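You operate a simulated robot arm through the tools that you are given. There is no shell and no other tool. Be economical: measure what you need, move in short steps, check, and stop when the job is done.

Carry out the task below with a simulated robot arm. There is one attempt and no reset: what you move stays moved.

TASK
Pump the froth off the cup under the dome, then vent it and lift the dome to the teal pad.
Fine: shut the vent and pump into the green; the vent ends open and the cup stays on the plate.
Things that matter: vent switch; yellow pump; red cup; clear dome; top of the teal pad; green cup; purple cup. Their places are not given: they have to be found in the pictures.

It is judged by the outcome, as a careful person would: the job done as asked, and still so three seconds after it is handed in. It fails if anything else is knocked over, pushed out of place, dropped, spilled or broken.

THE ROBOT
A 6-joint arm with a two-finger parallel gripper, fixed in place. Base frame: the origin is at the foot of the arm, x ahead of it, y to its left, z up; the work surface is at about z = 764. Lengths are in mm, angles in rad, forces in N, time in s.
With the tool pointing down near the work surface it reaches from about 240 to 640 mm from the base axis. Its first joint turns from -1.152 to 1.152 rad. Payload 2.7 kg.
Tool frame: the origin (TCP) lies between the finger pads and is the grasp point; the fingertips stand 23 mm ahead of it; z points along the fingers, y is the line along which they close. The gripper opens to 94 mm. The fingers are 38 mm wide and 10 mm thick; the gripper's body (54 by 96 mm) begins 39 mm behind the TCP.
Orientation is told as [roll, pitch, yaw] about the base's x, y, z axes, in that order, counted from this pose: with the fingers straight down and closing along the base's y, the tool's x points along the base's -x, its y along +y and its z along -z.

THE INTERFACE
- The arm moves only by the tool step_arm. Its argument "targets" is a list of rows, each a list of 7 numbers: the shift along the base's x, y, z in mm, then the turn, a rotation vector about the base's x, y, z in rad, then the opening, from 0 (shut) to 1 (fully open). In form: [[dx, dy, dz, wx, wy, wz, fingers], ...]. A call has 1 to 8 rows; each row shifts and turns the commanded pose from where the row before left it. A row lasts 0.2 s, in which the tool goes at most 50 mm and 0.15 rad; a call with a longer step from one row to the next is refused whole, and so is a gripper value outside its range. A pose out of reach is approached as far as the arm can. The call stops where the force on the tool passes 70 N (or 10 N more than at its start, if that is more) or the arm is blocked; 0.2 s more then pass. The fingers move at their own pace (about 45 mm/s each) and stop on an object; they squeeze with about 42 N. The grip force told is the motor's: it shows also when the fingers shut on nothing. Time passes only in rows, and 0.2 s behind the last, so rows that do not move let the fingers close. It gives the time, the measured TCP pose, the force on the tool (base axes), the opening and the grip force at its end, in the units of the frame above (readings bear some noise).
- Cameras (640 x 400 px; columns grow to the right, rows downward): "scene" is fixed at [61.1, -417.2, 1420]; the picture's right is [0.89, -0.46, 0.00], its down [-0.19, -0.37, -0.91] and it looks along [0.41, 0.81, -0.42] (base axes); focal length 347 px, centre (320, 200). "wrist" rides on the gripper at [-39, 0, -44] in the tool frame; the picture's right is [0.00, -1.00, 0.00], its down [0.97, 0.00, -0.24] and it looks along [0.24, 0.00, 0.97] (tool axes); focal length 218 px, centre (320, 200).
- camera(camera): a new picture of that camera. No time passes.
- measure_at(camera, pixels): for up to 12 pixels [column, row] of the newest picture of that camera ("zoom" is the newest enlarged one), the place [x, y, z] in the base frame of the surface seen there, good to about 2 mm. No time passes.
- close_up(camera, box): a new picture of the part [left, top, right, bottom] of that camera's present view, enlarged. No time passes.
- close_job(): hands the job in; it is judged then, once.

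Work in short steps. Measure before you move; look again where a grasp or a placing could have gone wrong, and mend it. You have 80 turns and 46 pictures in all, the two below and enlarged ones among them. Open the gripper and draw the arm clear of the work before you hand the job in, unless the task says otherwise; then end with one line.

The tools are called after "Request:" by a JSON object that holds its "api" and its "payload". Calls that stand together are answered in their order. step_arm: Moves the arm, as the interface text tells. Its arguments: {"type":"object","properties":{"targets":{"type":"array","items":{"type":"array","items":{"type":"number"}}}},"required":["targets"]} The other tools are called the same way: camera (camera) takes a picture; measure_at (camera, pixels) gives the place of the surface under pixels of a picture; close_up (camera, box) takes an enlarged picture of a part of a camera's view; close_job () hands the job in.

At the start:

```text
clock: 0.0
ee_pos: [457.3, 162.2, 1162.1]
orientation: [0.001, -0.002, 0.0]
force: [0.4, -0.3, 0.2]
finger_gap: 93.8
grip_force: 0.0
```

scene: 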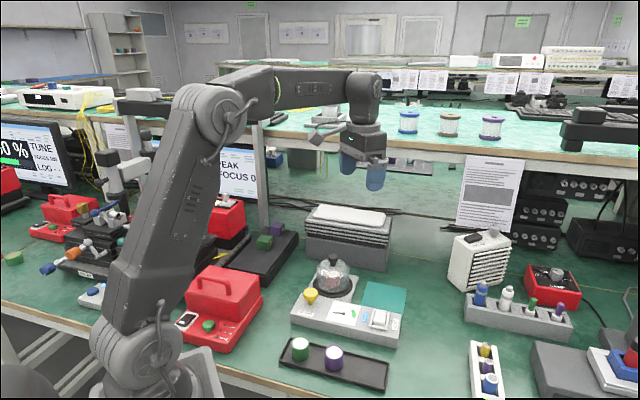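
wrist: 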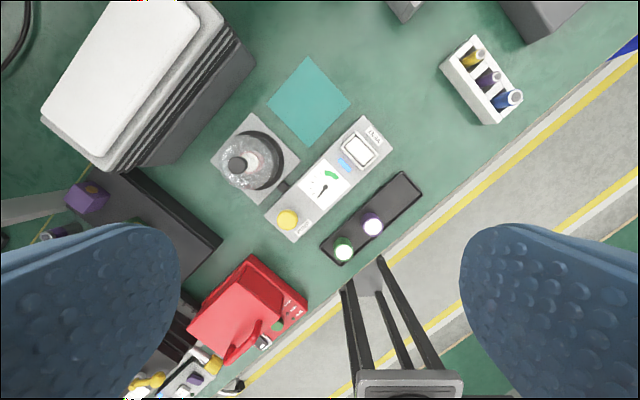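

The pictures show the rig: dome at wrist (245,165), pump (287,220), vent switch (358,150), gauge (325,187). I take close-ups of both views.

Request:
{"api": "close_up", "payload": {"camera": "scene", "box": [270, 240, 430, 340]}}

Request:
{"api": "close_up", "payload": {"camera": "wrist", "box": [200, 90, 440, 240]}}

Request:
{"api": "measure_at", "payload": {"camera": "wrist", "pixels": [[238, 164], [287, 220], [358, 150], [345, 160], [308, 100], [325, 187], [268, 101], [350, 101], [308, 57], [308, 145], [372, 145], [290, 160]]}}

```text
4.00 times, centred on (350, 290) of scene
```

zoom: 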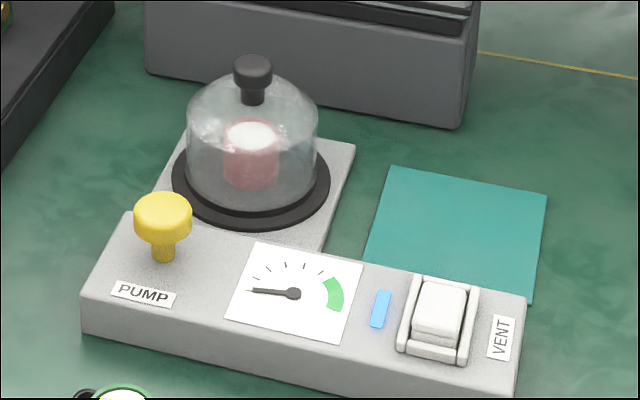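

```text
2.67 times, centred on (320, 165) of wrist
```

zoom: 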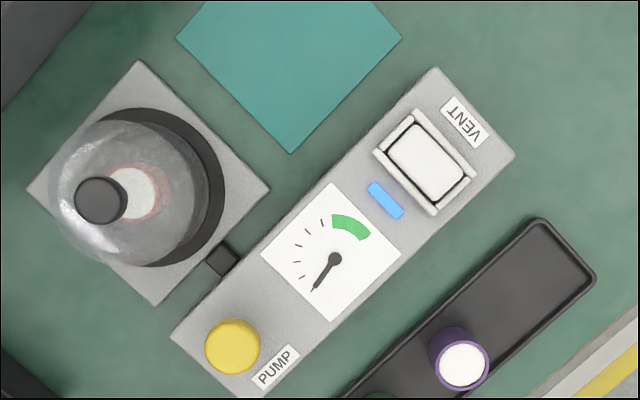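

```text
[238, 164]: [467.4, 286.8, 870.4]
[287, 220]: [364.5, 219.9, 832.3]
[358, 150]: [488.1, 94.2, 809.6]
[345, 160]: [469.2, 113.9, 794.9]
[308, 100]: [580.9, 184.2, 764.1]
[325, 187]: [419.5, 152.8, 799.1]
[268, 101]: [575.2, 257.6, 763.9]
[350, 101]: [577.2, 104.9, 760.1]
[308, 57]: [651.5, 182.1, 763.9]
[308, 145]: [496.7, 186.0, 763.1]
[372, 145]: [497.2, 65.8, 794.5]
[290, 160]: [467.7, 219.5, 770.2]
```

I need the rocker's shape and tilt, so I zoom in on the switch.

Request:
{"api": "close_up", "payload": {"camera": "scene", "box": [360, 300, 408, 330]}}

Request:
{"api": "measure_at", "payload": {"camera": "zoom", "pixels": [[210, 200], [260, 130], [250, 170], [250, 210], [240, 250], [230, 290], [220, 330], [300, 250], [180, 250]]}}

Request:
{"api": "close_up", "payload": {"camera": "wrist", "box": [334, 130, 382, 170]}}

```text
13.33 times, centred on (384, 315) of scene
```

zoom: 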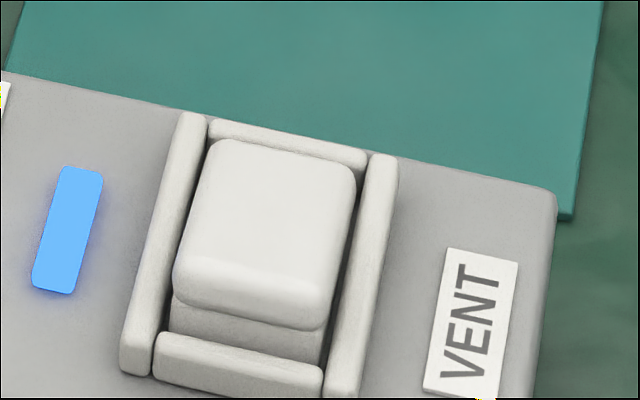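

```text
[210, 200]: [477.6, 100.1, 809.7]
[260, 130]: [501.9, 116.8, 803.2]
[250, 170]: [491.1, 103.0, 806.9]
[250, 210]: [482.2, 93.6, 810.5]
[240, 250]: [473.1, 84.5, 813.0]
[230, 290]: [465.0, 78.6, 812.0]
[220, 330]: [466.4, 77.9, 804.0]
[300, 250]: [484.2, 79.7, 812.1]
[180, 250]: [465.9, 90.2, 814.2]
```

```text
10.00 times, centred on (358, 150) of wrist
```

zoom: 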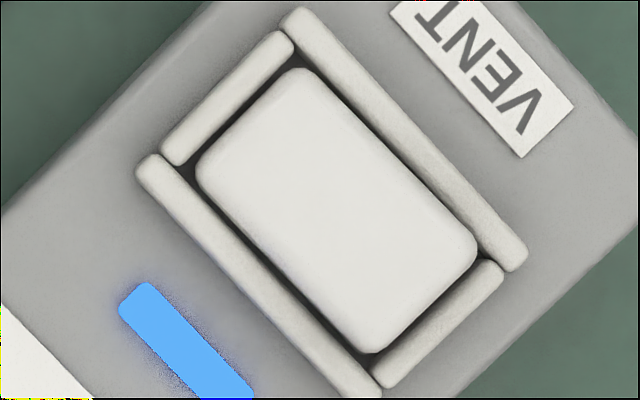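

The rocker's near end is up (z≈813 at (470,82)) and its far end down (≈803). The blue lamp is on, so the vent is probably open. I close the fingers, yaw +45° so the narrow side lies along the console, and come above the near end. I also measure the rails.

Request:
{"api": "measure_at", "payload": {"camera": "wrist", "pixels": [[356, 133], [347, 156], [366, 143], [377, 163], [360, 166], [344, 243], [372, 224], [352, 140], [368, 162]]}}

Request:
{"api": "step_arm", "payload": {"targets": [[0, -14, -40, 0, 0, 0.131, 0], [0, -14, -40, 0, 0, 0.131, 0], [0, -14, -40, 0, 0, 0.131, 0], [0, -14, -40, 0, 0, 0.131, 0], [0, -14, -40, 0, 0, 0.131, 0], [0, -14, -40, 0, 0, 0.1304, 0], [0, 0, 0, 0, 0, 0, 0]]}}

Request:
{"api": "camera", "payload": {"camera": "wrist"}}

```text
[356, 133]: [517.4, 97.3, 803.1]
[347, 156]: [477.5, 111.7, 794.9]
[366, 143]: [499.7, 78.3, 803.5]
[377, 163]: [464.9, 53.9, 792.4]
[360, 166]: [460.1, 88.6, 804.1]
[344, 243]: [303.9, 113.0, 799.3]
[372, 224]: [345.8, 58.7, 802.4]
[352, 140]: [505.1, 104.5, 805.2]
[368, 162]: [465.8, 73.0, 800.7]
```

```text
clock: 1.6
ee_pos: [458.1, 79.5, 924.3]
orientation: [0.001, 0.0, 0.788]
force: [0.4, -0.6, -0.3]
finger_gap: 0.0
grip_force: 42.3
```

```text
39 pictures are left
```

wrist: 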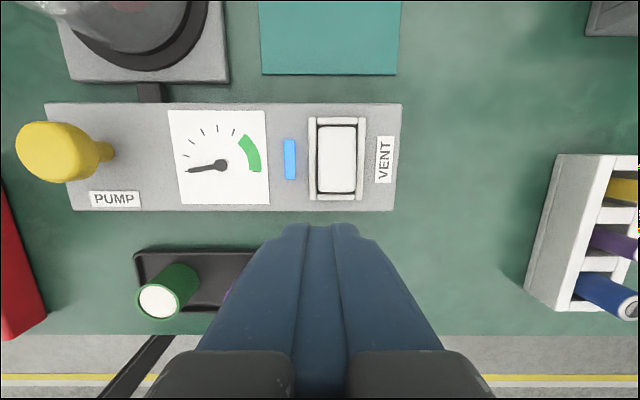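

Console is now square in view. I measure the rocker: near edge (337,190), far edge (337,130), sides.

Request:
{"api": "measure_at", "payload": {"camera": "wrist", "pixels": [[320, 160], [352, 160], [337, 128], [337, 160], [337, 175], [337, 186], [337, 196], [312, 160], [361, 160], [337, 121], [55, 140], [100, 150]]}}

```text
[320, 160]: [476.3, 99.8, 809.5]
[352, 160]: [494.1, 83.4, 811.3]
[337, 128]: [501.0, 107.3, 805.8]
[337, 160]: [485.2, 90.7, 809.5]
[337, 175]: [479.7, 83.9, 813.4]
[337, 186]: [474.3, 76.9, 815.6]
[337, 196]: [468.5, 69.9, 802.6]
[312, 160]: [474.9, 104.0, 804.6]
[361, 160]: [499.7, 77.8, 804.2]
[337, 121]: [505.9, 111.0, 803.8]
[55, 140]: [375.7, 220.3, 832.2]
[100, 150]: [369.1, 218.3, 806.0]
```

Rocker centre is (485.5,91), near end (473,77,815). I tilt 0.4 rad so a fingertip corner points at the near end and hover at about 15 mm above contact.

Request:
{"api": "step_arm", "payload": {"targets": [[8, 2, -10, 0.0943, -0.0943, 0, 0], [8, 2, -20, 0.0943, -0.0943, 0, 0], [8, 2, -34, 0.0943, -0.0943, 0, 0], [0, 0, 0, 0, 0, 0, 0]]}}

Request:
{"api": "close_up", "payload": {"camera": "scene", "box": [320, 260, 432, 330]}}

```text
clock: 2.6
ee_pos: [481.0, 82.8, 860.3]
orientation: [-0.002, -0.402, 0.786]
force: [0.3, -0.2, -0.6]
finger_gap: 0.0
grip_force: 42.2
```

```text
5.71 times, centred on (376, 295) of scene
```

zoom: 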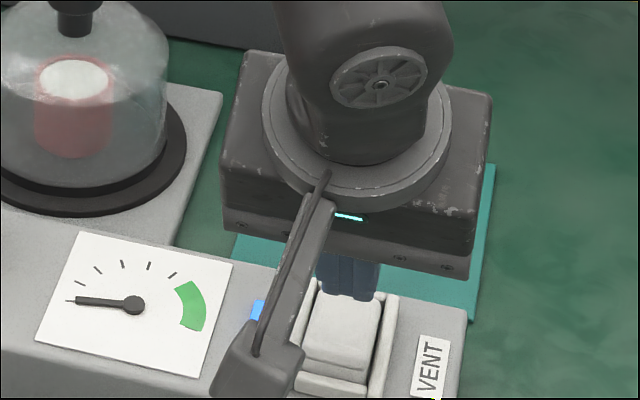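

The tip corner sits above the near half of the rocker. I press down in small steps.

Request:
{"api": "step_arm", "payload": {"targets": [[1, 2, -8, 0, 0, 0, 0], [0, 0, -5, 0, 0, 0, 0], [0, 0, -4, 0, 0, 0, 0], [0, 0, -3, 0, 0, 0, 0], [0, 0, -3, 0, 0, 0, 0]]}}

Request:
{"api": "close_up", "payload": {"camera": "scene", "box": [320, 260, 432, 330]}}

```text
clock: 3.8
ee_pos: [481.2, 85.2, 836.2]
orientation: [0.0, -0.398, 0.784]
force: [-0.1, -0.8, 0.3]
finger_gap: 0.0
grip_force: 42.4
```

```text
5.71 times, centred on (376, 295) of scene
```

zoom: 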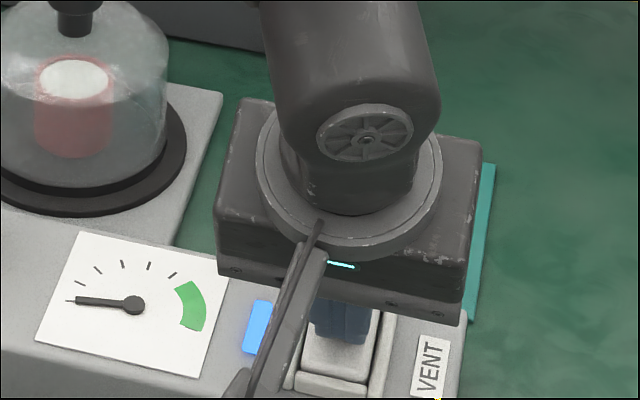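

No contact yet. I check where the bar-like part of the gripper is before pressing further.

Request:
{"api": "measure_at", "payload": {"camera": "zoom", "pixels": [[235, 388], [290, 310], [312, 250], [340, 338], [335, 360]]}}

Request:
{"api": "step_arm", "payload": {"targets": [[0, 0, -3, 0, 0, 0, 0], [0, 0, -2, 0, 0, 0, 0], [0, 0, 0, 0, 0, 0, 0]]}}

Request:
{"api": "camera", "payload": {"camera": "scene"}}

```text
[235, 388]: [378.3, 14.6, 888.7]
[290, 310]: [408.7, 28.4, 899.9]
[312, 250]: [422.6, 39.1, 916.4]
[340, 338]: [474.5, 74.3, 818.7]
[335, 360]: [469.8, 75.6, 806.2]
```

```text
clock: 4.5
ee_pos: [481.8, 84.7, 835.1]
orientation: [0.0, -0.403, 0.785]
force: [-7.0, -4.1, 13.1]
finger_gap: 0.0
grip_force: 42.0
stopped in row 3: the force on the tool passed its limit (the readings are from after the stop); the commanded pose is now the measured one
```

```text
36 pictures are left
```

scene: 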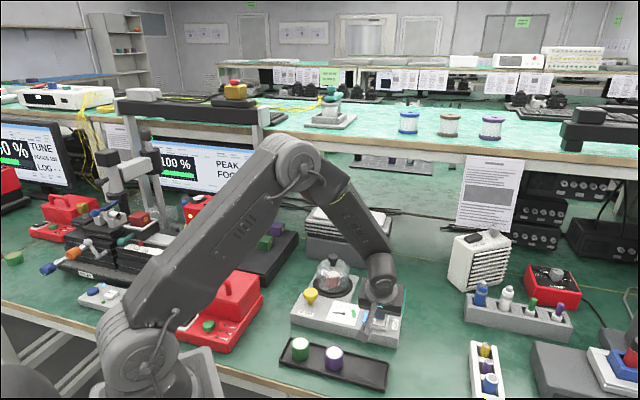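

Request:
{"api": "close_up", "payload": {"camera": "scene", "box": [350, 290, 414, 340]}}

```text
8.00 times, centred on (382, 315) of scene
```

zoom: 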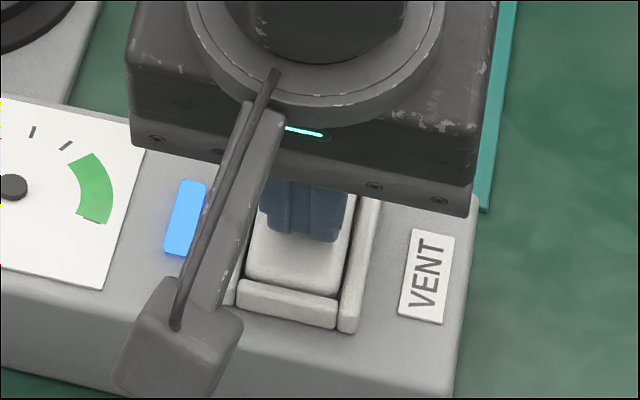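

I lift a little and move back to see the switch state.

Request:
{"api": "step_arm", "payload": {"targets": [[0, 0, 15, 0, 0, 0, 0], [-10, 0, 25, 0, 0, 0, 0], [-15, 0, 25, 0, 0, 0, 0]]}}

Request:
{"api": "close_up", "payload": {"camera": "wrist", "box": [220, 60, 420, 260]}}

Request:
{"api": "close_up", "payload": {"camera": "scene", "box": [320, 280, 416, 340]}}

```text
clock: 5.3
ee_pos: [456.9, 84.4, 901.7]
orientation: [0.001, -0.406, 0.787]
force: [0.0, 0.3, -0.4]
finger_gap: 0.2
grip_force: 41.9
```

```text
2.00 times, centred on (320, 160) of wrist
```

zoom: 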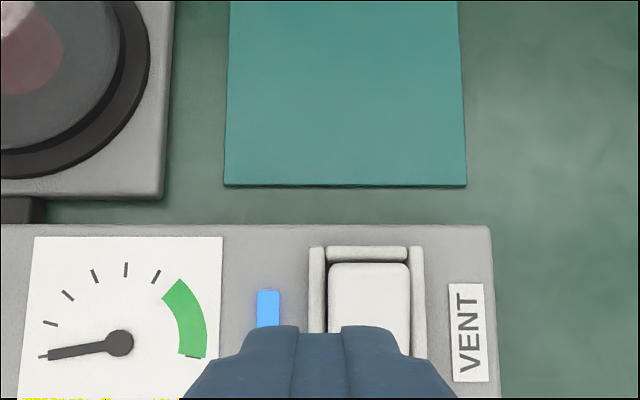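

```text
6.67 times, centred on (368, 310) of scene
```

zoom: 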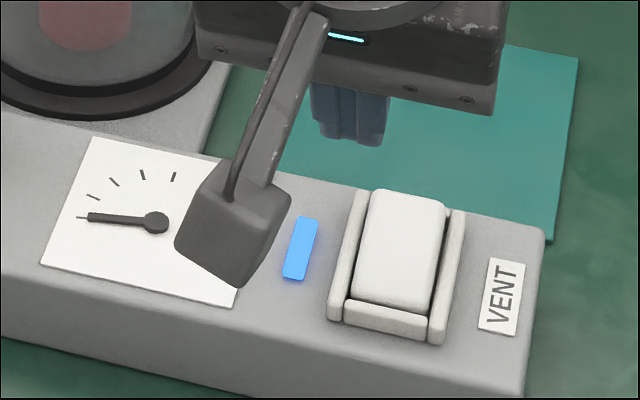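

The rocker has flipped: near end down, far end up. I'll confirm with the gauge when pumping. Now I straighten the tool and measure the pump knob.

Request:
{"api": "step_arm", "payload": {"targets": [[-20, 25, 10, -0.0943, 0.0943, 0, 0], [-20, 30, 0, -0.0943, 0.0943, 0, 0], [-20, 30, 0, -0.0943, 0.0943, 0, 0], [0, 0, 0, 0, 0, 0, 0]]}}

Request:
{"api": "camera", "payload": {"camera": "wrist"}}

Request:
{"api": "close_up", "payload": {"camera": "scene", "box": [280, 270, 360, 320]}}

```text
clock: 6.3
ee_pos: [397.6, 172.9, 909.5]
orientation: [0.001, -0.003, 0.785]
force: [0.2, 0.3, -0.5]
finger_gap: 0.0
grip_force: 42.3
```

```text
32 pictures are left
```

wrist: 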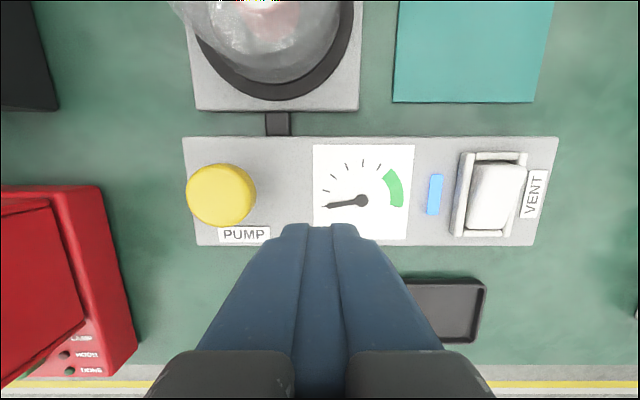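

```text
8.00 times, centred on (320, 295) of scene
```

zoom: 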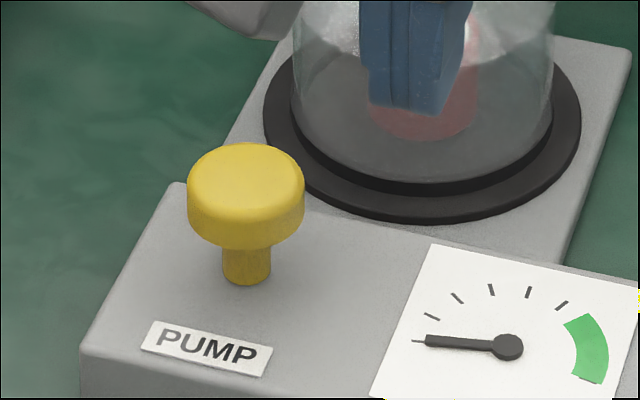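

Request:
{"api": "measure_at", "payload": {"camera": "wrist", "pixels": [[192, 195], [246, 195], [220, 170], [220, 220], [219, 195]]}}

Request:
{"api": "measure_at", "payload": {"camera": "zoom", "pixels": [[246, 150], [246, 180], [246, 205], [195, 180], [297, 180], [246, 270]]}}

```text
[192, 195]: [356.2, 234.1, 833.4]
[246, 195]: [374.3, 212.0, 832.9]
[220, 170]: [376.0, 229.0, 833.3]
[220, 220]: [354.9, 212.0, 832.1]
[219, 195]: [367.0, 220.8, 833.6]
```

```text
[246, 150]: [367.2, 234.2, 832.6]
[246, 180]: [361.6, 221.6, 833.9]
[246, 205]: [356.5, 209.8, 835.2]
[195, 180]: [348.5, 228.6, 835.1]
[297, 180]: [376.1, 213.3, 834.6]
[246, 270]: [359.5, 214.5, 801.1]
```

Pump knob centre is about (364,222), top z 834. Before going there I check the red box height near it, and move above the knob.

Request:
{"api": "measure_at", "payload": {"camera": "wrist", "pixels": [[60, 260], [95, 200], [20, 220], [30, 300], [110, 310]]}}

Request:
{"api": "step_arm", "payload": {"targets": [[-17, 25, -10, 0, 0, 0, 0], [-16.6, 24, -15, 0, 0, 0, 0], [0, 0, 0, 0, 0, 0, 0]]}}

```text
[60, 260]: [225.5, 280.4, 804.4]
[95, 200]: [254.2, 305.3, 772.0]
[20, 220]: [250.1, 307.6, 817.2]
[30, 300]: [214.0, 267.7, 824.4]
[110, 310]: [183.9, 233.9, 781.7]
```

```text
clock: 7.1
ee_pos: [365.5, 221.8, 882.3]
orientation: [0.0, -0.002, 0.785]
force: [0.0, -0.7, -0.4]
finger_gap: 0.0
grip_force: 41.8
```

Clear. I press the pump once by about 10 mm, slowly.

Request:
{"api": "step_arm", "payload": {"targets": [[-1, 0, -15, 0, 0, 0, 0], [0, 0, -8, 0, 0, 0, 0], [0, 0, -4, 0, 0, 0, 0], [0, 0, -4, 0, 0, 0, 0], [0, 0, -3, 0, 0, 0, 0]]}}

Request:
{"api": "close_up", "payload": {"camera": "scene", "box": [280, 240, 408, 340]}}

```text
clock: 8.3
ee_pos: [362.5, 218.3, 850.0]
orientation: [0.0, -0.005, 0.785]
force: [-0.9, 1.2, 3.1]
finger_gap: 0.1
grip_force: 42.4
```

```text
4.00 times, centred on (344, 290) of scene
```

zoom: 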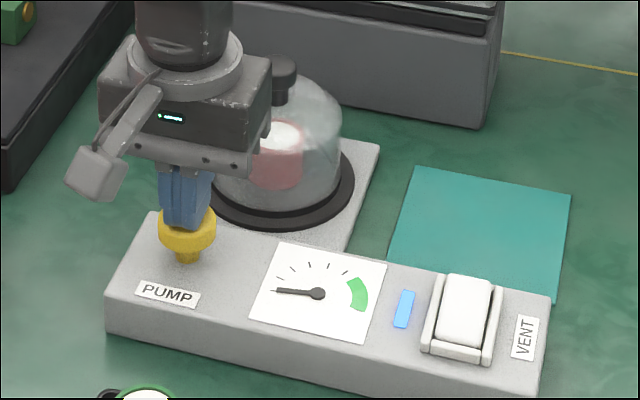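

The knob is moving; the needle hasn't yet. I press further.

Request:
{"api": "step_arm", "payload": {"targets": [[1, 3, -3, 0, 0, 0, 0], [0, 0, -3, 0, 0, 0, 0], [0, 0, -3, 0, 0, 0, 0], [0, 0, 0, 0, 0, 0, 0]]}}

Request:
{"api": "close_up", "payload": {"camera": "scene", "box": [280, 240, 408, 340]}}

```text
clock: 9.3
ee_pos: [363.5, 221.9, 841.7]
orientation: [-0.001, -0.006, 0.786]
force: [-2.7, 1.1, 4.7]
finger_gap: 0.1
grip_force: 41.9
```

```text
4.00 times, centred on (344, 290) of scene
```

zoom: 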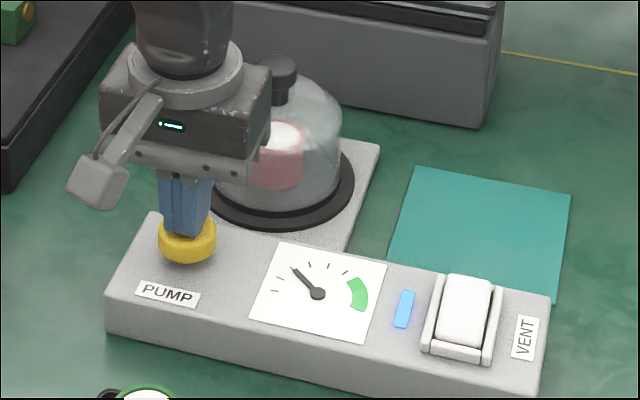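

The needle has risen, so the vent is shut. I release the knob and stroke again.

Request:
{"api": "step_arm", "payload": {"targets": [[0, 0, 18, 0, 0, 0, 0], [0, 0, 8, 0, 0, 0, 0], [0, 0, 0, 0, 0, 0, 0], [0, 0, -10, 0, 0, 0, 0], [0, 0, -6, 0, 0, 0, 0], [0, 0, -5, 0, 0, 0, 0], [0, 0, -5, 0, 0, 0, 0], [0, 0, 0, 0, 0, 0, 0]]}}

Request:
{"api": "close_up", "payload": {"camera": "scene", "box": [300, 260, 396, 320]}}

```text
clock: 11.1
ee_pos: [363.8, 223.4, 841.2]
orientation: [0.0, -0.006, 0.784]
force: [3.1, 0.9, 3.8]
finger_gap: 0.0
grip_force: 42.3
```

```text
6.67 times, centred on (348, 290) of scene
```

zoom: 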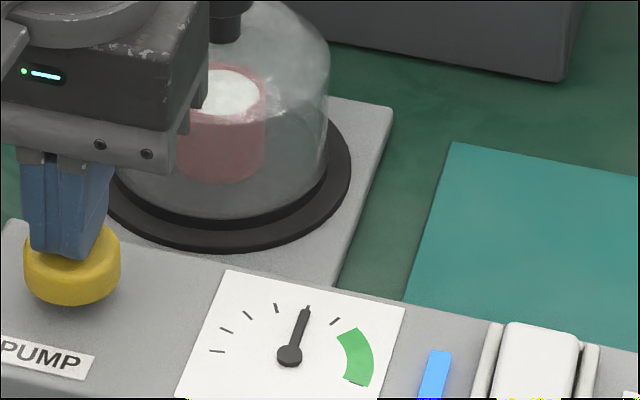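

Second stroke brings the needle near the top; a third should land in the green.

Request:
{"api": "step_arm", "payload": {"targets": [[0, 0, 18, 0, 0, 0, 0], [0, 0, 8, 0, 0, 0, 0], [0, 0, 0, 0, 0, 0, 0], [0, 0, -10, 0, 0, 0, 0], [0, 0, -6, 0, 0, 0, 0], [0, 0, -5, 0, 0, 0, 0], [0, 0, -5, 0, 0, 0, 0], [0, 0, 0, 0, 0, 0, 0]]}}

Request:
{"api": "close_up", "payload": {"camera": "scene", "box": [300, 260, 396, 320]}}

```text
clock: 12.9
ee_pos: [365.3, 221.6, 840.9]
orientation: [0.0, -0.005, 0.784]
force: [-1.4, 0.6, 4.3]
finger_gap: 0.0
grip_force: 42.1
```

```text
6.67 times, centred on (348, 290) of scene
```

zoom: 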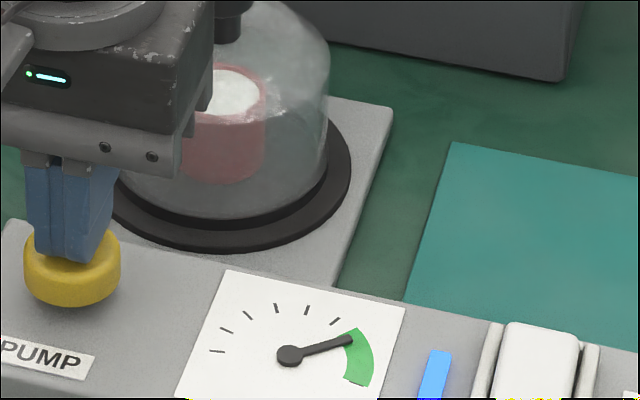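

The needle is in the green. I lift off and check the needle and the froth.

Request:
{"api": "step_arm", "payload": {"targets": [[0, 0, 20, 0, 0, 0, 0], [0, 0, 30, 0, 0, 0, 0], [15, -20, 15, 0, 0, 0, 0], [20, -30, 0, 0, 0, 0, 0], [0, 0, 0, 0, 0, 0, 0], [0, 0, 0, 0, 0, 0, 0]]}}

Request:
{"api": "close_up", "payload": {"camera": "scene", "box": [290, 240, 402, 330]}}

Request:
{"api": "camera", "payload": {"camera": "wrist"}}

```text
clock: 14.3
ee_pos: [399.8, 171.6, 904.9]
orientation: [-0.001, -0.002, 0.786]
force: [1.0, -0.4, -0.1]
finger_gap: 0.3
grip_force: 42.0
```

```text
4.44 times, centred on (346, 285) of scene
```

zoom: 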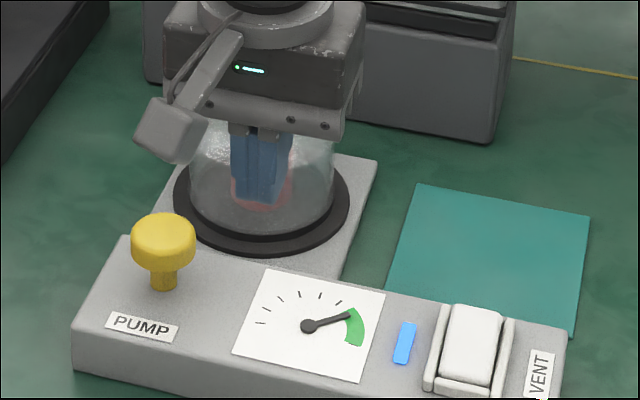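

```text
25 pictures are left
```

wrist: 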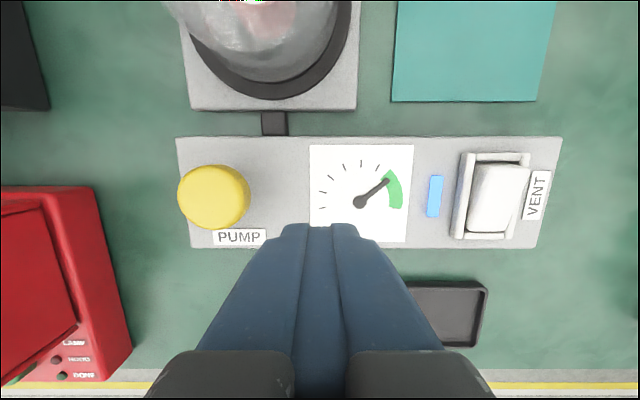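

The needle is just inside the green. I move clear toward the vent and look at the cup's froth and whether the needle holds.

Request:
{"api": "step_arm", "payload": {"targets": [[30, -30, 0, 0, 0, 0, 0], [30, -30, 0, 0, 0, 0, 0], [20, -20, 0, 0, 0, 0, 0], [0, 0, 0, 0, 0, 0, 0]]}}

Request:
{"api": "close_up", "payload": {"camera": "scene", "box": [305, 245, 385, 325]}}

```text
clock: 15.3
ee_pos: [480.9, 91.9, 904.6]
orientation: [0.0, -0.002, 0.785]
force: [0.6, -0.1, 0.5]
finger_gap: 0.1
grip_force: 42.7
```

```text
5.00 times, centred on (345, 285) of scene
```

zoom: 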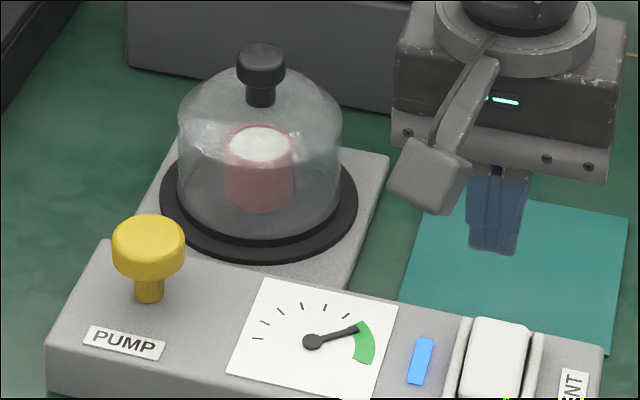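

The white top is still visible; I wait about 3 s and compare froth and needle.

Request:
{"api": "step_arm", "payload": {"targets": [[0, 0, 0, 0, 0, 0, 0], [0, 0, 0, 0, 0, 0, 0], [0, 0, 0, 0, 0, 0, 0], [0, 0, 0, 0, 0, 0, 0], [0, 0, 0, 0, 0, 0, 0], [0, 0, 0, 0, 0, 0, 0], [0, 0, 0, 0, 0, 0, 0], [0, 0, 0, 0, 0, 0, 0]]}}

Request:
{"api": "step_arm", "payload": {"targets": [[0, 0, 0, 0, 0, 0, 0], [0, 0, 0, 0, 0, 0, 0], [0, 0, 0, 0, 0, 0, 0], [0, 0, 0, 0, 0, 0, 0], [0, 0, 0, 0, 0, 0, 0], [0, 0, 0, 0, 0, 0, 0], [0, 0, 0, 0, 0, 0, 0], [0, 0, 0, 0, 0, 0, 0]]}}

Request:
{"api": "close_up", "payload": {"camera": "scene", "box": [305, 245, 385, 325]}}

```text
clock: 17.1
ee_pos: [481.6, 92.6, 904.4]
orientation: [0.0, -0.005, 0.785]
force: [0.7, -0.5, -0.1]
finger_gap: 0.0
grip_force: 42.0
```

```text
clock: 18.9
ee_pos: [480.9, 91.1, 903.9]
orientation: [0.001, -0.007, 0.787]
force: [0.6, -0.1, 0.2]
finger_gap: 0.0
grip_force: 41.6
```

```text
5.00 times, centred on (345, 285) of scene
```

zoom: 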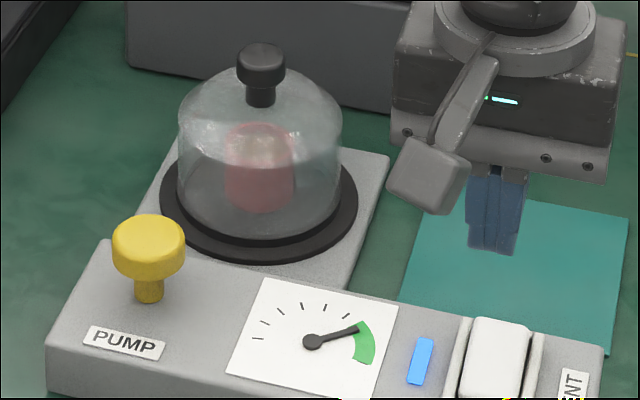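

The froth is collapsing. The needle is steady; I wait a bit more to be sure it is all gone.

Request:
{"api": "step_arm", "payload": {"targets": [[0, 0, 0, 0, 0, 0, 0], [0, 0, 0, 0, 0, 0, 0], [0, 0, 0, 0, 0, 0, 0], [0, 0, 0, 0, 0, 0, 0], [0, 0, 0, 0, 0, 0, 0], [0, 0, 0, 0, 0, 0, 0], [0, 0, 0, 0, 0, 0, 0], [0, 0, 0, 0, 0, 0, 0]]}}

Request:
{"api": "step_arm", "payload": {"targets": [[0, 0, 0, 0, 0, 0, 0], [0, 0, 0, 0, 0, 0, 0], [0, 0, 0, 0, 0, 0, 0], [0, 0, 0, 0, 0, 0, 0], [0, 0, 0, 0, 0, 0, 0], [0, 0, 0, 0, 0, 0, 0], [0, 0, 0, 0, 0, 0, 0], [0, 0, 0, 0, 0, 0, 0]]}}

Request:
{"api": "close_up", "payload": {"camera": "scene", "box": [305, 245, 385, 325]}}

Request:
{"api": "camera", "payload": {"camera": "wrist"}}

```text
clock: 20.7
ee_pos: [480.8, 91.5, 904.6]
orientation: [0.0, -0.005, 0.786]
force: [1.1, -0.3, -0.2]
finger_gap: 0.0
grip_force: 42.0
```

```text
clock: 22.5
ee_pos: [479.8, 91.3, 902.9]
orientation: [0.0, -0.005, 0.786]
force: [-0.8, -1.6, -0.1]
finger_gap: 0.0
grip_force: 41.5
```

```text
5.00 times, centred on (345, 285) of scene
```

zoom: 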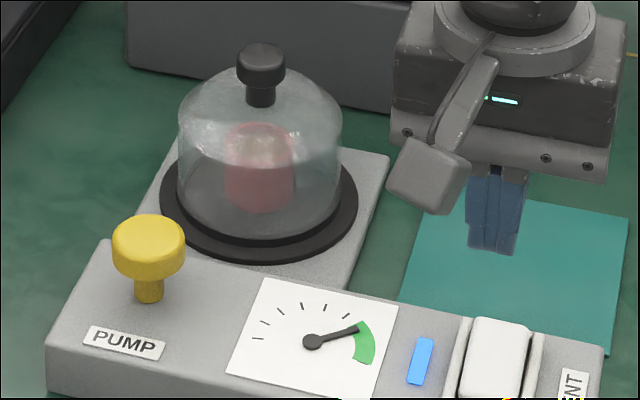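

```text
21 pictures are left
```

wrist: 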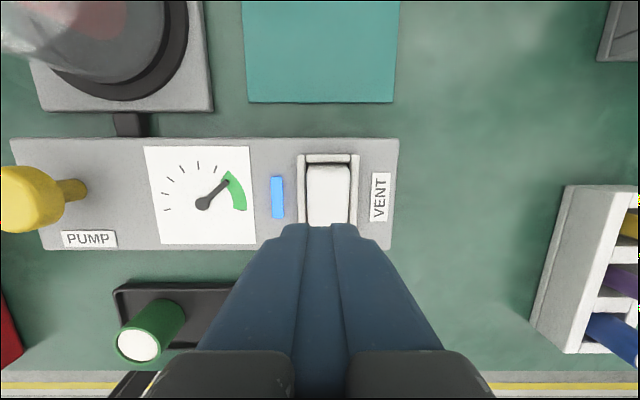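

Froth is gone. Now I reopen the vent: tilt the other way and hover over the far end of the rocker (497,103).

Request:
{"api": "step_arm", "payload": {"targets": [[4, 2, -15, -0.0943, 0.0943, 0, 0], [4, 2, -15, -0.0943, 0.0943, 0, 0], [3, 2, -18, -0.0943, 0.0943, 0, 0], [0, 0, 0, 0, 0, 0, 0]]}}

Request:
{"api": "close_up", "payload": {"camera": "scene", "box": [320, 260, 416, 330]}}

```text
clock: 23.5
ee_pos: [490.2, 97.3, 857.5]
orientation: [0.0, 0.396, 0.788]
force: [1.3, 0.4, 0.0]
finger_gap: 0.0
grip_force: 42.4
```

```text
5.71 times, centred on (368, 295) of scene
```

zoom: 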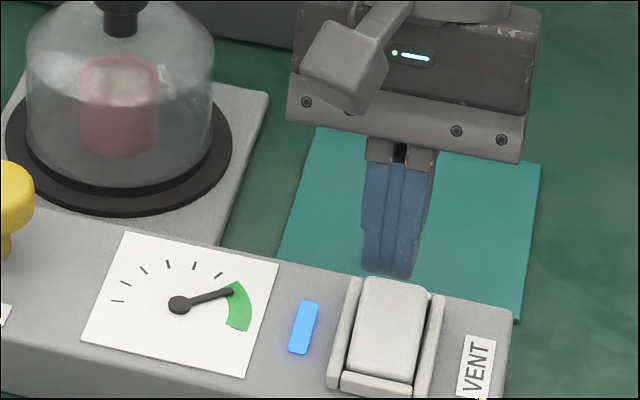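

Aligned over the far end. Pressing down.

Request:
{"api": "step_arm", "payload": {"targets": [[1, 0, -8, 0, 0, 0, 0], [0, 0, -6, 0, 0, 0, 0], [0, 0, -4, 0, 0, 0, 0], [0, 0, -4, 0, 0, 0, 0], [0, 0, -4, 0, 0, 0, 0], [0, 0, 0, 0, 0, 0, 0]]}}

Request:
{"api": "close_up", "payload": {"camera": "scene", "box": [320, 260, 416, 330]}}

```text
clock: 24.9
ee_pos: [493.0, 98.1, 834.5]
orientation: [-0.002, 0.39, 0.784]
force: [-5.6, 3.7, 33.4]
finger_gap: 0.2
grip_force: 42.3
```

```text
5.71 times, centred on (368, 295) of scene
```

zoom: 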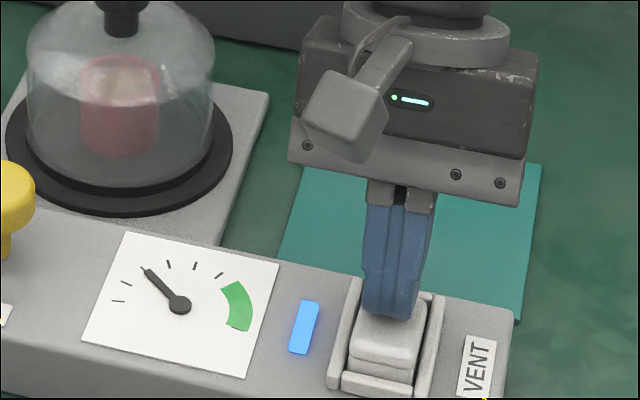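

The vent is open and the needle is falling. I lift, straighten the tool, and travel high toward the dome knob with the gripper opening.

Request:
{"api": "step_arm", "payload": {"targets": [[0, 0, 40, 0, 0, 0, 0], [0, 0, 40, 0.0943, -0.0943, 0, 0], [0, 0, 40, 0.0943, -0.0943, 0, 0.3], [-10, 45, 5, 0.0943, -0.0943, 0, 0.5], [-10, 45, 0, 0, 0, 0, 0.5], [-20, 42, 0, 0, 0, 0, 0.5], [0, 0, 0, 0, 0, 0, 0.5]]}}

Request:
{"api": "camera", "payload": {"camera": "wrist"}}

Request:
{"api": "close_up", "payload": {"camera": "scene", "box": [300, 240, 412, 330]}}

```text
clock: 26.5
ee_pos: [451.9, 231.4, 955.1]
orientation: [0.0, -0.004, 0.785]
force: [-0.5, 0.4, 0.2]
finger_gap: 47.2
grip_force: 0.1
```

```text
18 pictures are left
```

wrist: 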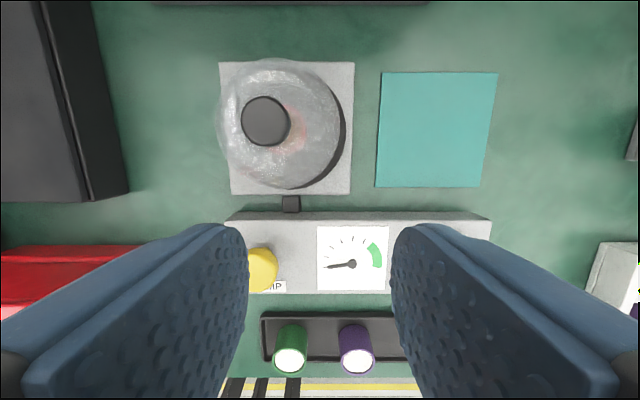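

```text
4.44 times, centred on (356, 285) of scene
```

zoom: 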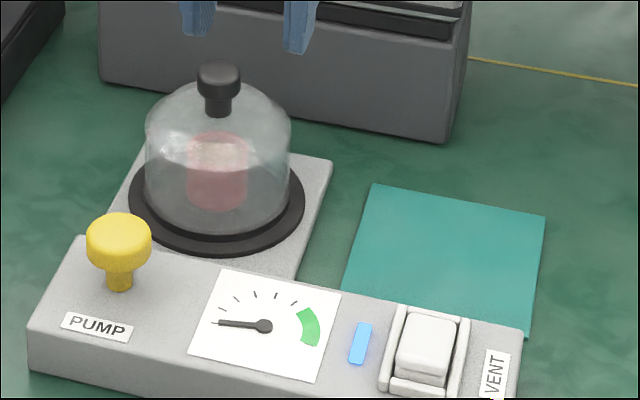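

Gauge reads zero. I measure the knob, dome top, flange and the pad's corners.

Request:
{"api": "measure_at", "payload": {"camera": "wrist", "pixels": [[244, 121], [287, 121], [266, 101], [266, 143], [265, 121], [300, 90], [340, 150], [382, 73], [496, 74], [481, 186], [376, 186], [436, 130]]}}

Request:
{"api": "measure_at", "payload": {"camera": "zoom", "pixels": [[218, 68], [218, 82], [218, 95], [218, 108], [218, 118], [250, 100], [135, 190], [218, 240], [300, 200], [218, 228]]}}

```text
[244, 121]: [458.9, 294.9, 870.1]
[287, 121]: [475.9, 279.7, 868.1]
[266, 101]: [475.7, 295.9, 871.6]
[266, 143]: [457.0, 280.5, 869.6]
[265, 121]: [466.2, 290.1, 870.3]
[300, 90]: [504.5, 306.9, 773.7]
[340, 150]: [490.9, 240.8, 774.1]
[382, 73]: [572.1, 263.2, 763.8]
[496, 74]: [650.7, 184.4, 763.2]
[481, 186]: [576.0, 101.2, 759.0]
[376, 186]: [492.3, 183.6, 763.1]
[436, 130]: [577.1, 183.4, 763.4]
```

```text
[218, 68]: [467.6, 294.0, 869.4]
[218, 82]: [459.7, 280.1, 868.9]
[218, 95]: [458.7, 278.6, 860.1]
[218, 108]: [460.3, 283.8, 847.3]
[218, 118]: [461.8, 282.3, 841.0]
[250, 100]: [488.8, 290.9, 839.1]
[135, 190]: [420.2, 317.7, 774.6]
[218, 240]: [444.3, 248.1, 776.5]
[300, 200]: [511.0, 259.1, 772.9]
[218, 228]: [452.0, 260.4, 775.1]
```

Knob centre (467,288), cap z 857–870, dome apex ~841; pad centre (573,183). I centre over the knob and descend to TCP z≈866.

Request:
{"api": "step_arm", "payload": {"targets": [[8, 28, -15, 0, 0, 0, 0.55], [7, 28.5, -20, 0, 0, 0, 0.55], [0, 0, -20, 0, 0, 0, 0.55], [0, 0, -14, 0, 0, 0, 0.55], [0, 0, 0, 0, 0, 0, 0.55]]}}

Request:
{"api": "close_up", "payload": {"camera": "scene", "box": [290, 220, 386, 310]}}

```text
clock: 27.7
ee_pos: [468.0, 286.7, 888.8]
orientation: [0.0, -0.005, 0.784]
force: [1.0, 0.4, -0.3]
finger_gap: 51.6
grip_force: 0.0
```

```text
4.44 times, centred on (338, 265) of scene
```

zoom: 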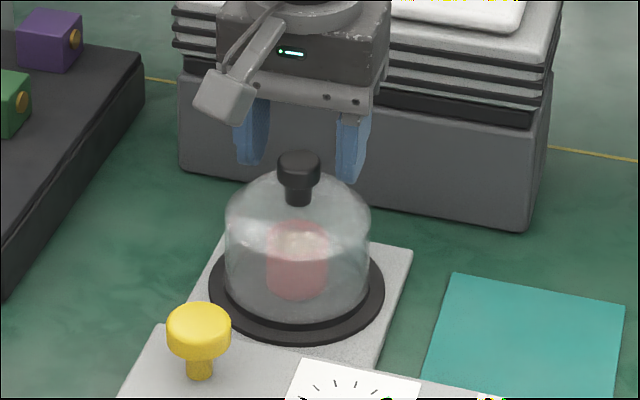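

Knob is centred between the fingers. I descend and close.

Request:
{"api": "step_arm", "payload": {"targets": [[0, 1, -12, 0, 0, 0, 0.55], [0, 0, -11, 0, 0, 0, 0.55], [0, 0, 0, 0, 0, 0, 0.2], [0, 0, 0, 0, 0, 0, 0], [0, 0, 0, 0, 0, 0, 0], [0, 0, 0, 0, 0, 0, 0]]}}

Request:
{"api": "close_up", "payload": {"camera": "scene", "box": [290, 220, 386, 310]}}

```text
clock: 29.1
ee_pos: [467.4, 289.2, 866.4]
orientation: [-0.001, -0.005, 0.785]
force: [0.5, 0.8, -0.4]
finger_gap: 26.9
grip_force: 42.1
```

```text
4.44 times, centred on (338, 265) of scene
```

zoom: 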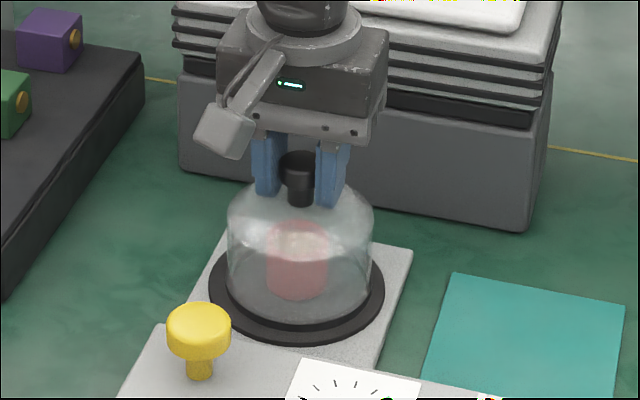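

Gripped (gap 26.9). I lift slowly straight up.

Request:
{"api": "step_arm", "payload": {"targets": [[0, 0, 3, 0, 0, 0, 0], [0, 0, 7, 0, 0, 0, 0], [0, 0, 15, 0, 0, 0, 0], [0, 0, 25, 0, 0, 0, 0], [0, 0, 30, 0, 0, 0, 0], [0, 0, 30, 0, 0, 0, 0], [0, 0, 0, 0, 0, 0, 0]]}}

Request:
{"api": "close_up", "payload": {"camera": "scene", "box": [280, 180, 408, 310]}}

```text
clock: 30.7
ee_pos: [466.2, 288.9, 976.0]
orientation: [0.0, -0.003, 0.785]
force: [0.1, -0.1, -1.7]
finger_gap: 27.2
grip_force: 42.1
```

```text
3.08 times, centred on (344, 245) of scene
```

zoom: 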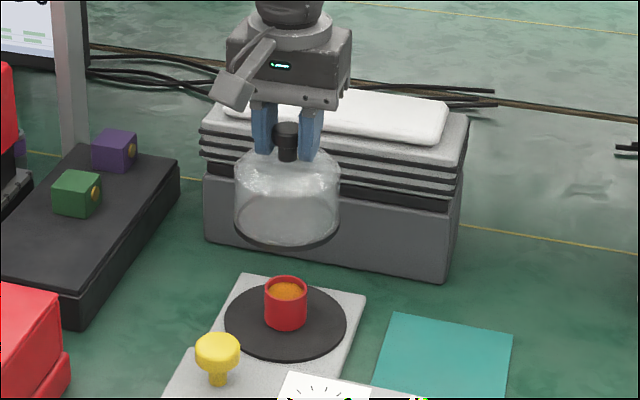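

The dome is up and the cup stays, coffee clear of froth. I carry the dome to above the pad centre (573,183).

Request:
{"api": "step_arm", "payload": {"targets": [[15, -15, 0, 0, 0, 0, 0], [25, -25, 0, 0, 0, 0, 0], [25, -25, 0, 0, 0, 0, 0], [25, -25, 0, 0, 0, 0, 0], [16.5, -15.5, 0, 0, 0, 0, 0], [0, 0, -25, 0, 0, 0, 0], [0, 0, -25, 0, 0, 0, 0], [0, 0, 0, 0, 0, 0, 0]]}}

Request:
{"api": "camera", "payload": {"camera": "scene"}}

```text
clock: 32.5
ee_pos: [572.2, 182.7, 925.2]
orientation: [0.001, -0.007, 0.786]
force: [0.1, -0.2, -2.2]
finger_gap: 27.0
grip_force: 42.1
```

```text
13 pictures are left
```

scene: 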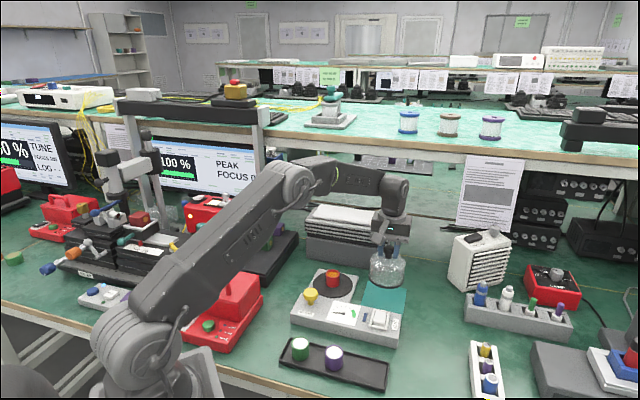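

Over the pad, I lower in diminishing steps to just above it.

Request:
{"api": "step_arm", "payload": {"targets": [[0, 0, -25, 0, 0, 0, 0], [0, 0, -20, 0, 0, 0, 0], [0, 0, -12, 0, 0, 0, 0], [0, 0, -6, 0, 0, 0, 0], [0, 0, 0, 0, 0, 0, 0]]}}

Request:
{"api": "close_up", "payload": {"camera": "scene", "box": [340, 230, 436, 320]}}

```text
clock: 33.7
ee_pos: [570.8, 182.4, 862.2]
orientation: [0.0, -0.004, 0.786]
force: [0.3, -0.2, -0.8]
finger_gap: 26.8
grip_force: 42.1
```

```text
4.44 times, centred on (388, 275) of scene
```

zoom: 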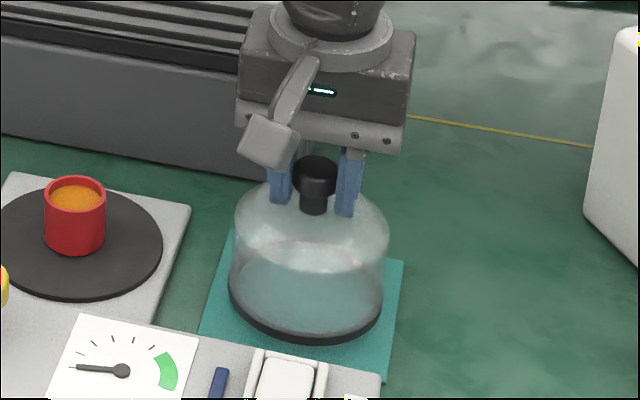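

Request:
{"api": "step_arm", "payload": {"targets": [[0, 0, -3, 0, 0, 0, 0], [0, 0, -2, 0, 0, 0, 0], [0, 0, -1, 0, 0, 0, 0], [0, 0, 0, 0, 0, 0, 0]]}}

```text
clock: 34.7
ee_pos: [572.4, 181.2, 856.0]
orientation: [0.0, -0.006, 0.786]
force: [-0.7, 0.2, -1.0]
finger_gap: 27.1
grip_force: 41.4
```

Request:
{"api": "step_arm", "payload": {"targets": [[0, 1, -1, 0, 0, 0, 0], [0, 0, 0, 0, 0, 0, 0], [0, 0, -1, 0, 0, 0, 0], [0, 0, 0, 0, 0, 0, 0]]}}

Request:
{"api": "close_up", "payload": {"camera": "scene", "box": [350, 250, 430, 325]}}

```text
clock: 35.7
ee_pos: [571.0, 183.0, 854.9]
orientation: [0.0, -0.007, 0.784]
force: [-0.7, 0.5, 10.9]
finger_gap: 27.2
grip_force: 42.1
```

```text
5.33 times, centred on (390, 288) of scene
```

zoom: 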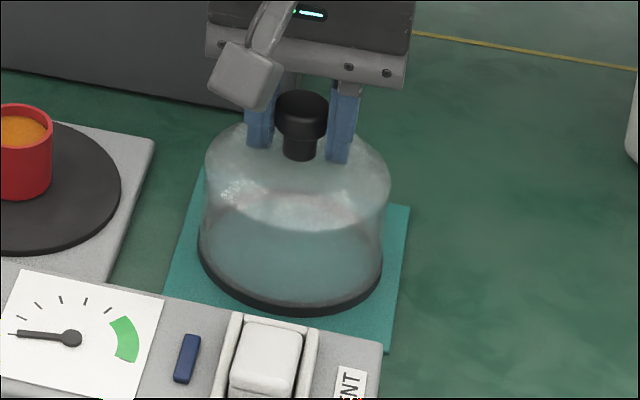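

Contact (10.9 N up), dome seated on the pad. I open and rise.

Request:
{"api": "step_arm", "payload": {"targets": [[0, 0, 0.5, 0, 0, 0, 0.3], [0, 0, 0, 0, 0, 0, 0.55], [0, 0, 0, 0, 0, 0, 0.6], [0, 0, 10, 0, 0, 0, 0.6], [0, 0, 30, 0, 0, 0, 0.6], [0, 0, 45, 0, 0, 0, 0.6], [-20, -10, 45, 0, 0, 0, 0.6], [-40, -20, 20, 0, 0, 0, 0.6]]}}

Request:
{"api": "camera", "payload": {"camera": "wrist"}}

Request:
{"api": "close_up", "payload": {"camera": "scene", "box": [270, 240, 430, 400]}}

```text
refused: row 7 steps farther than a row can; nothing moved
```

```text
10 pictures are left
```

wrist: 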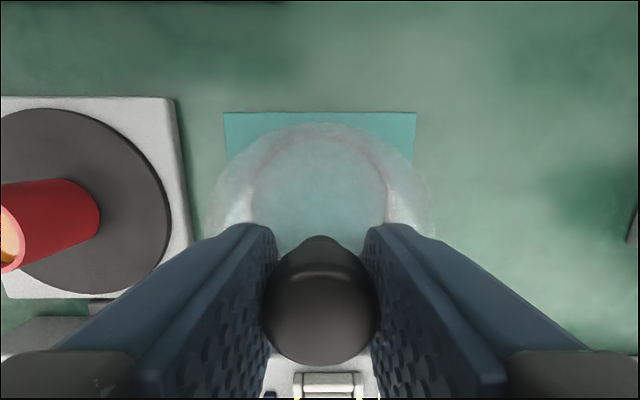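

```text
2.50 times, centred on (350, 320) of scene
```

zoom: 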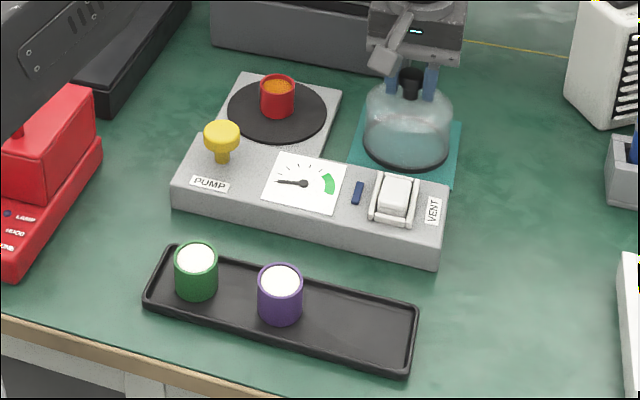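

A row was too long; I repeat with shorter ones.

Request:
{"api": "step_arm", "payload": {"targets": [[0, 0, 0.5, 0, 0, 0, 0.3], [0, 0, 0, 0, 0, 0, 0.55], [0, 0, 0, 0, 0, 0, 0.6], [0, 0, 10, 0, 0, 0, 0.6], [0, 0, 30, 0, 0, 0, 0.6], [0, 0, 45, 0, 0, 0, 0.6], [-10, -10, 45, 0, 0, 0, 0.6], [-30, -20, 20, 0, 0, 0, 0.6]]}}

Request:
{"api": "camera", "payload": {"camera": "wrist"}}

Request:
{"api": "close_up", "payload": {"camera": "scene", "box": [270, 240, 430, 400]}}

```text
clock: 37.5
ee_pos: [530.5, 152.9, 1002.8]
orientation: [0.002, -0.003, 0.786]
force: [-1.0, 0.5, -0.8]
finger_gap: 56.5
grip_force: 0.1
```

```text
8 pictures are left
```

wrist: 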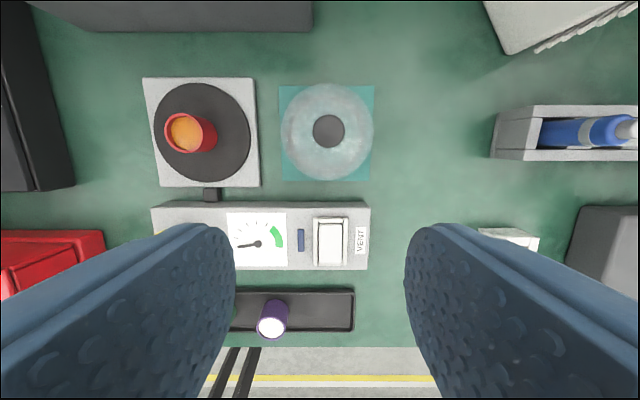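

```text
2.50 times, centred on (350, 320) of scene
```

zoom: 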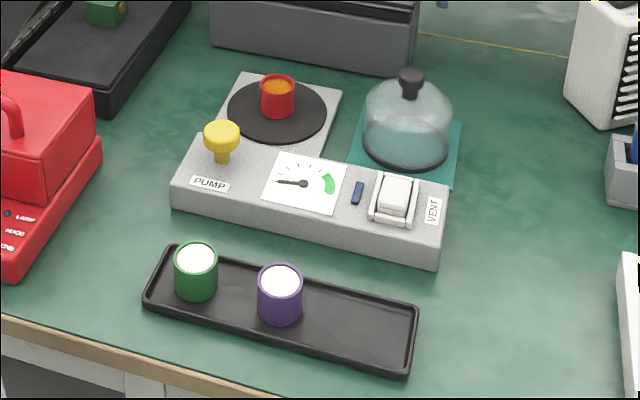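

The dome stands on the pad, the vent is open, the gauge is at zero, the red cup is on the plate without froth, and the arm is clear. I hand in.

Request:
{"api": "close_job", "payload": {}}

```text
The job is handed in.
```

The job is handed in: I pumped into the green until the froth was gone from the red cup, then opened the vent and set the dome on the teal pad. The cup is still on the plate, and nothing else was moved.
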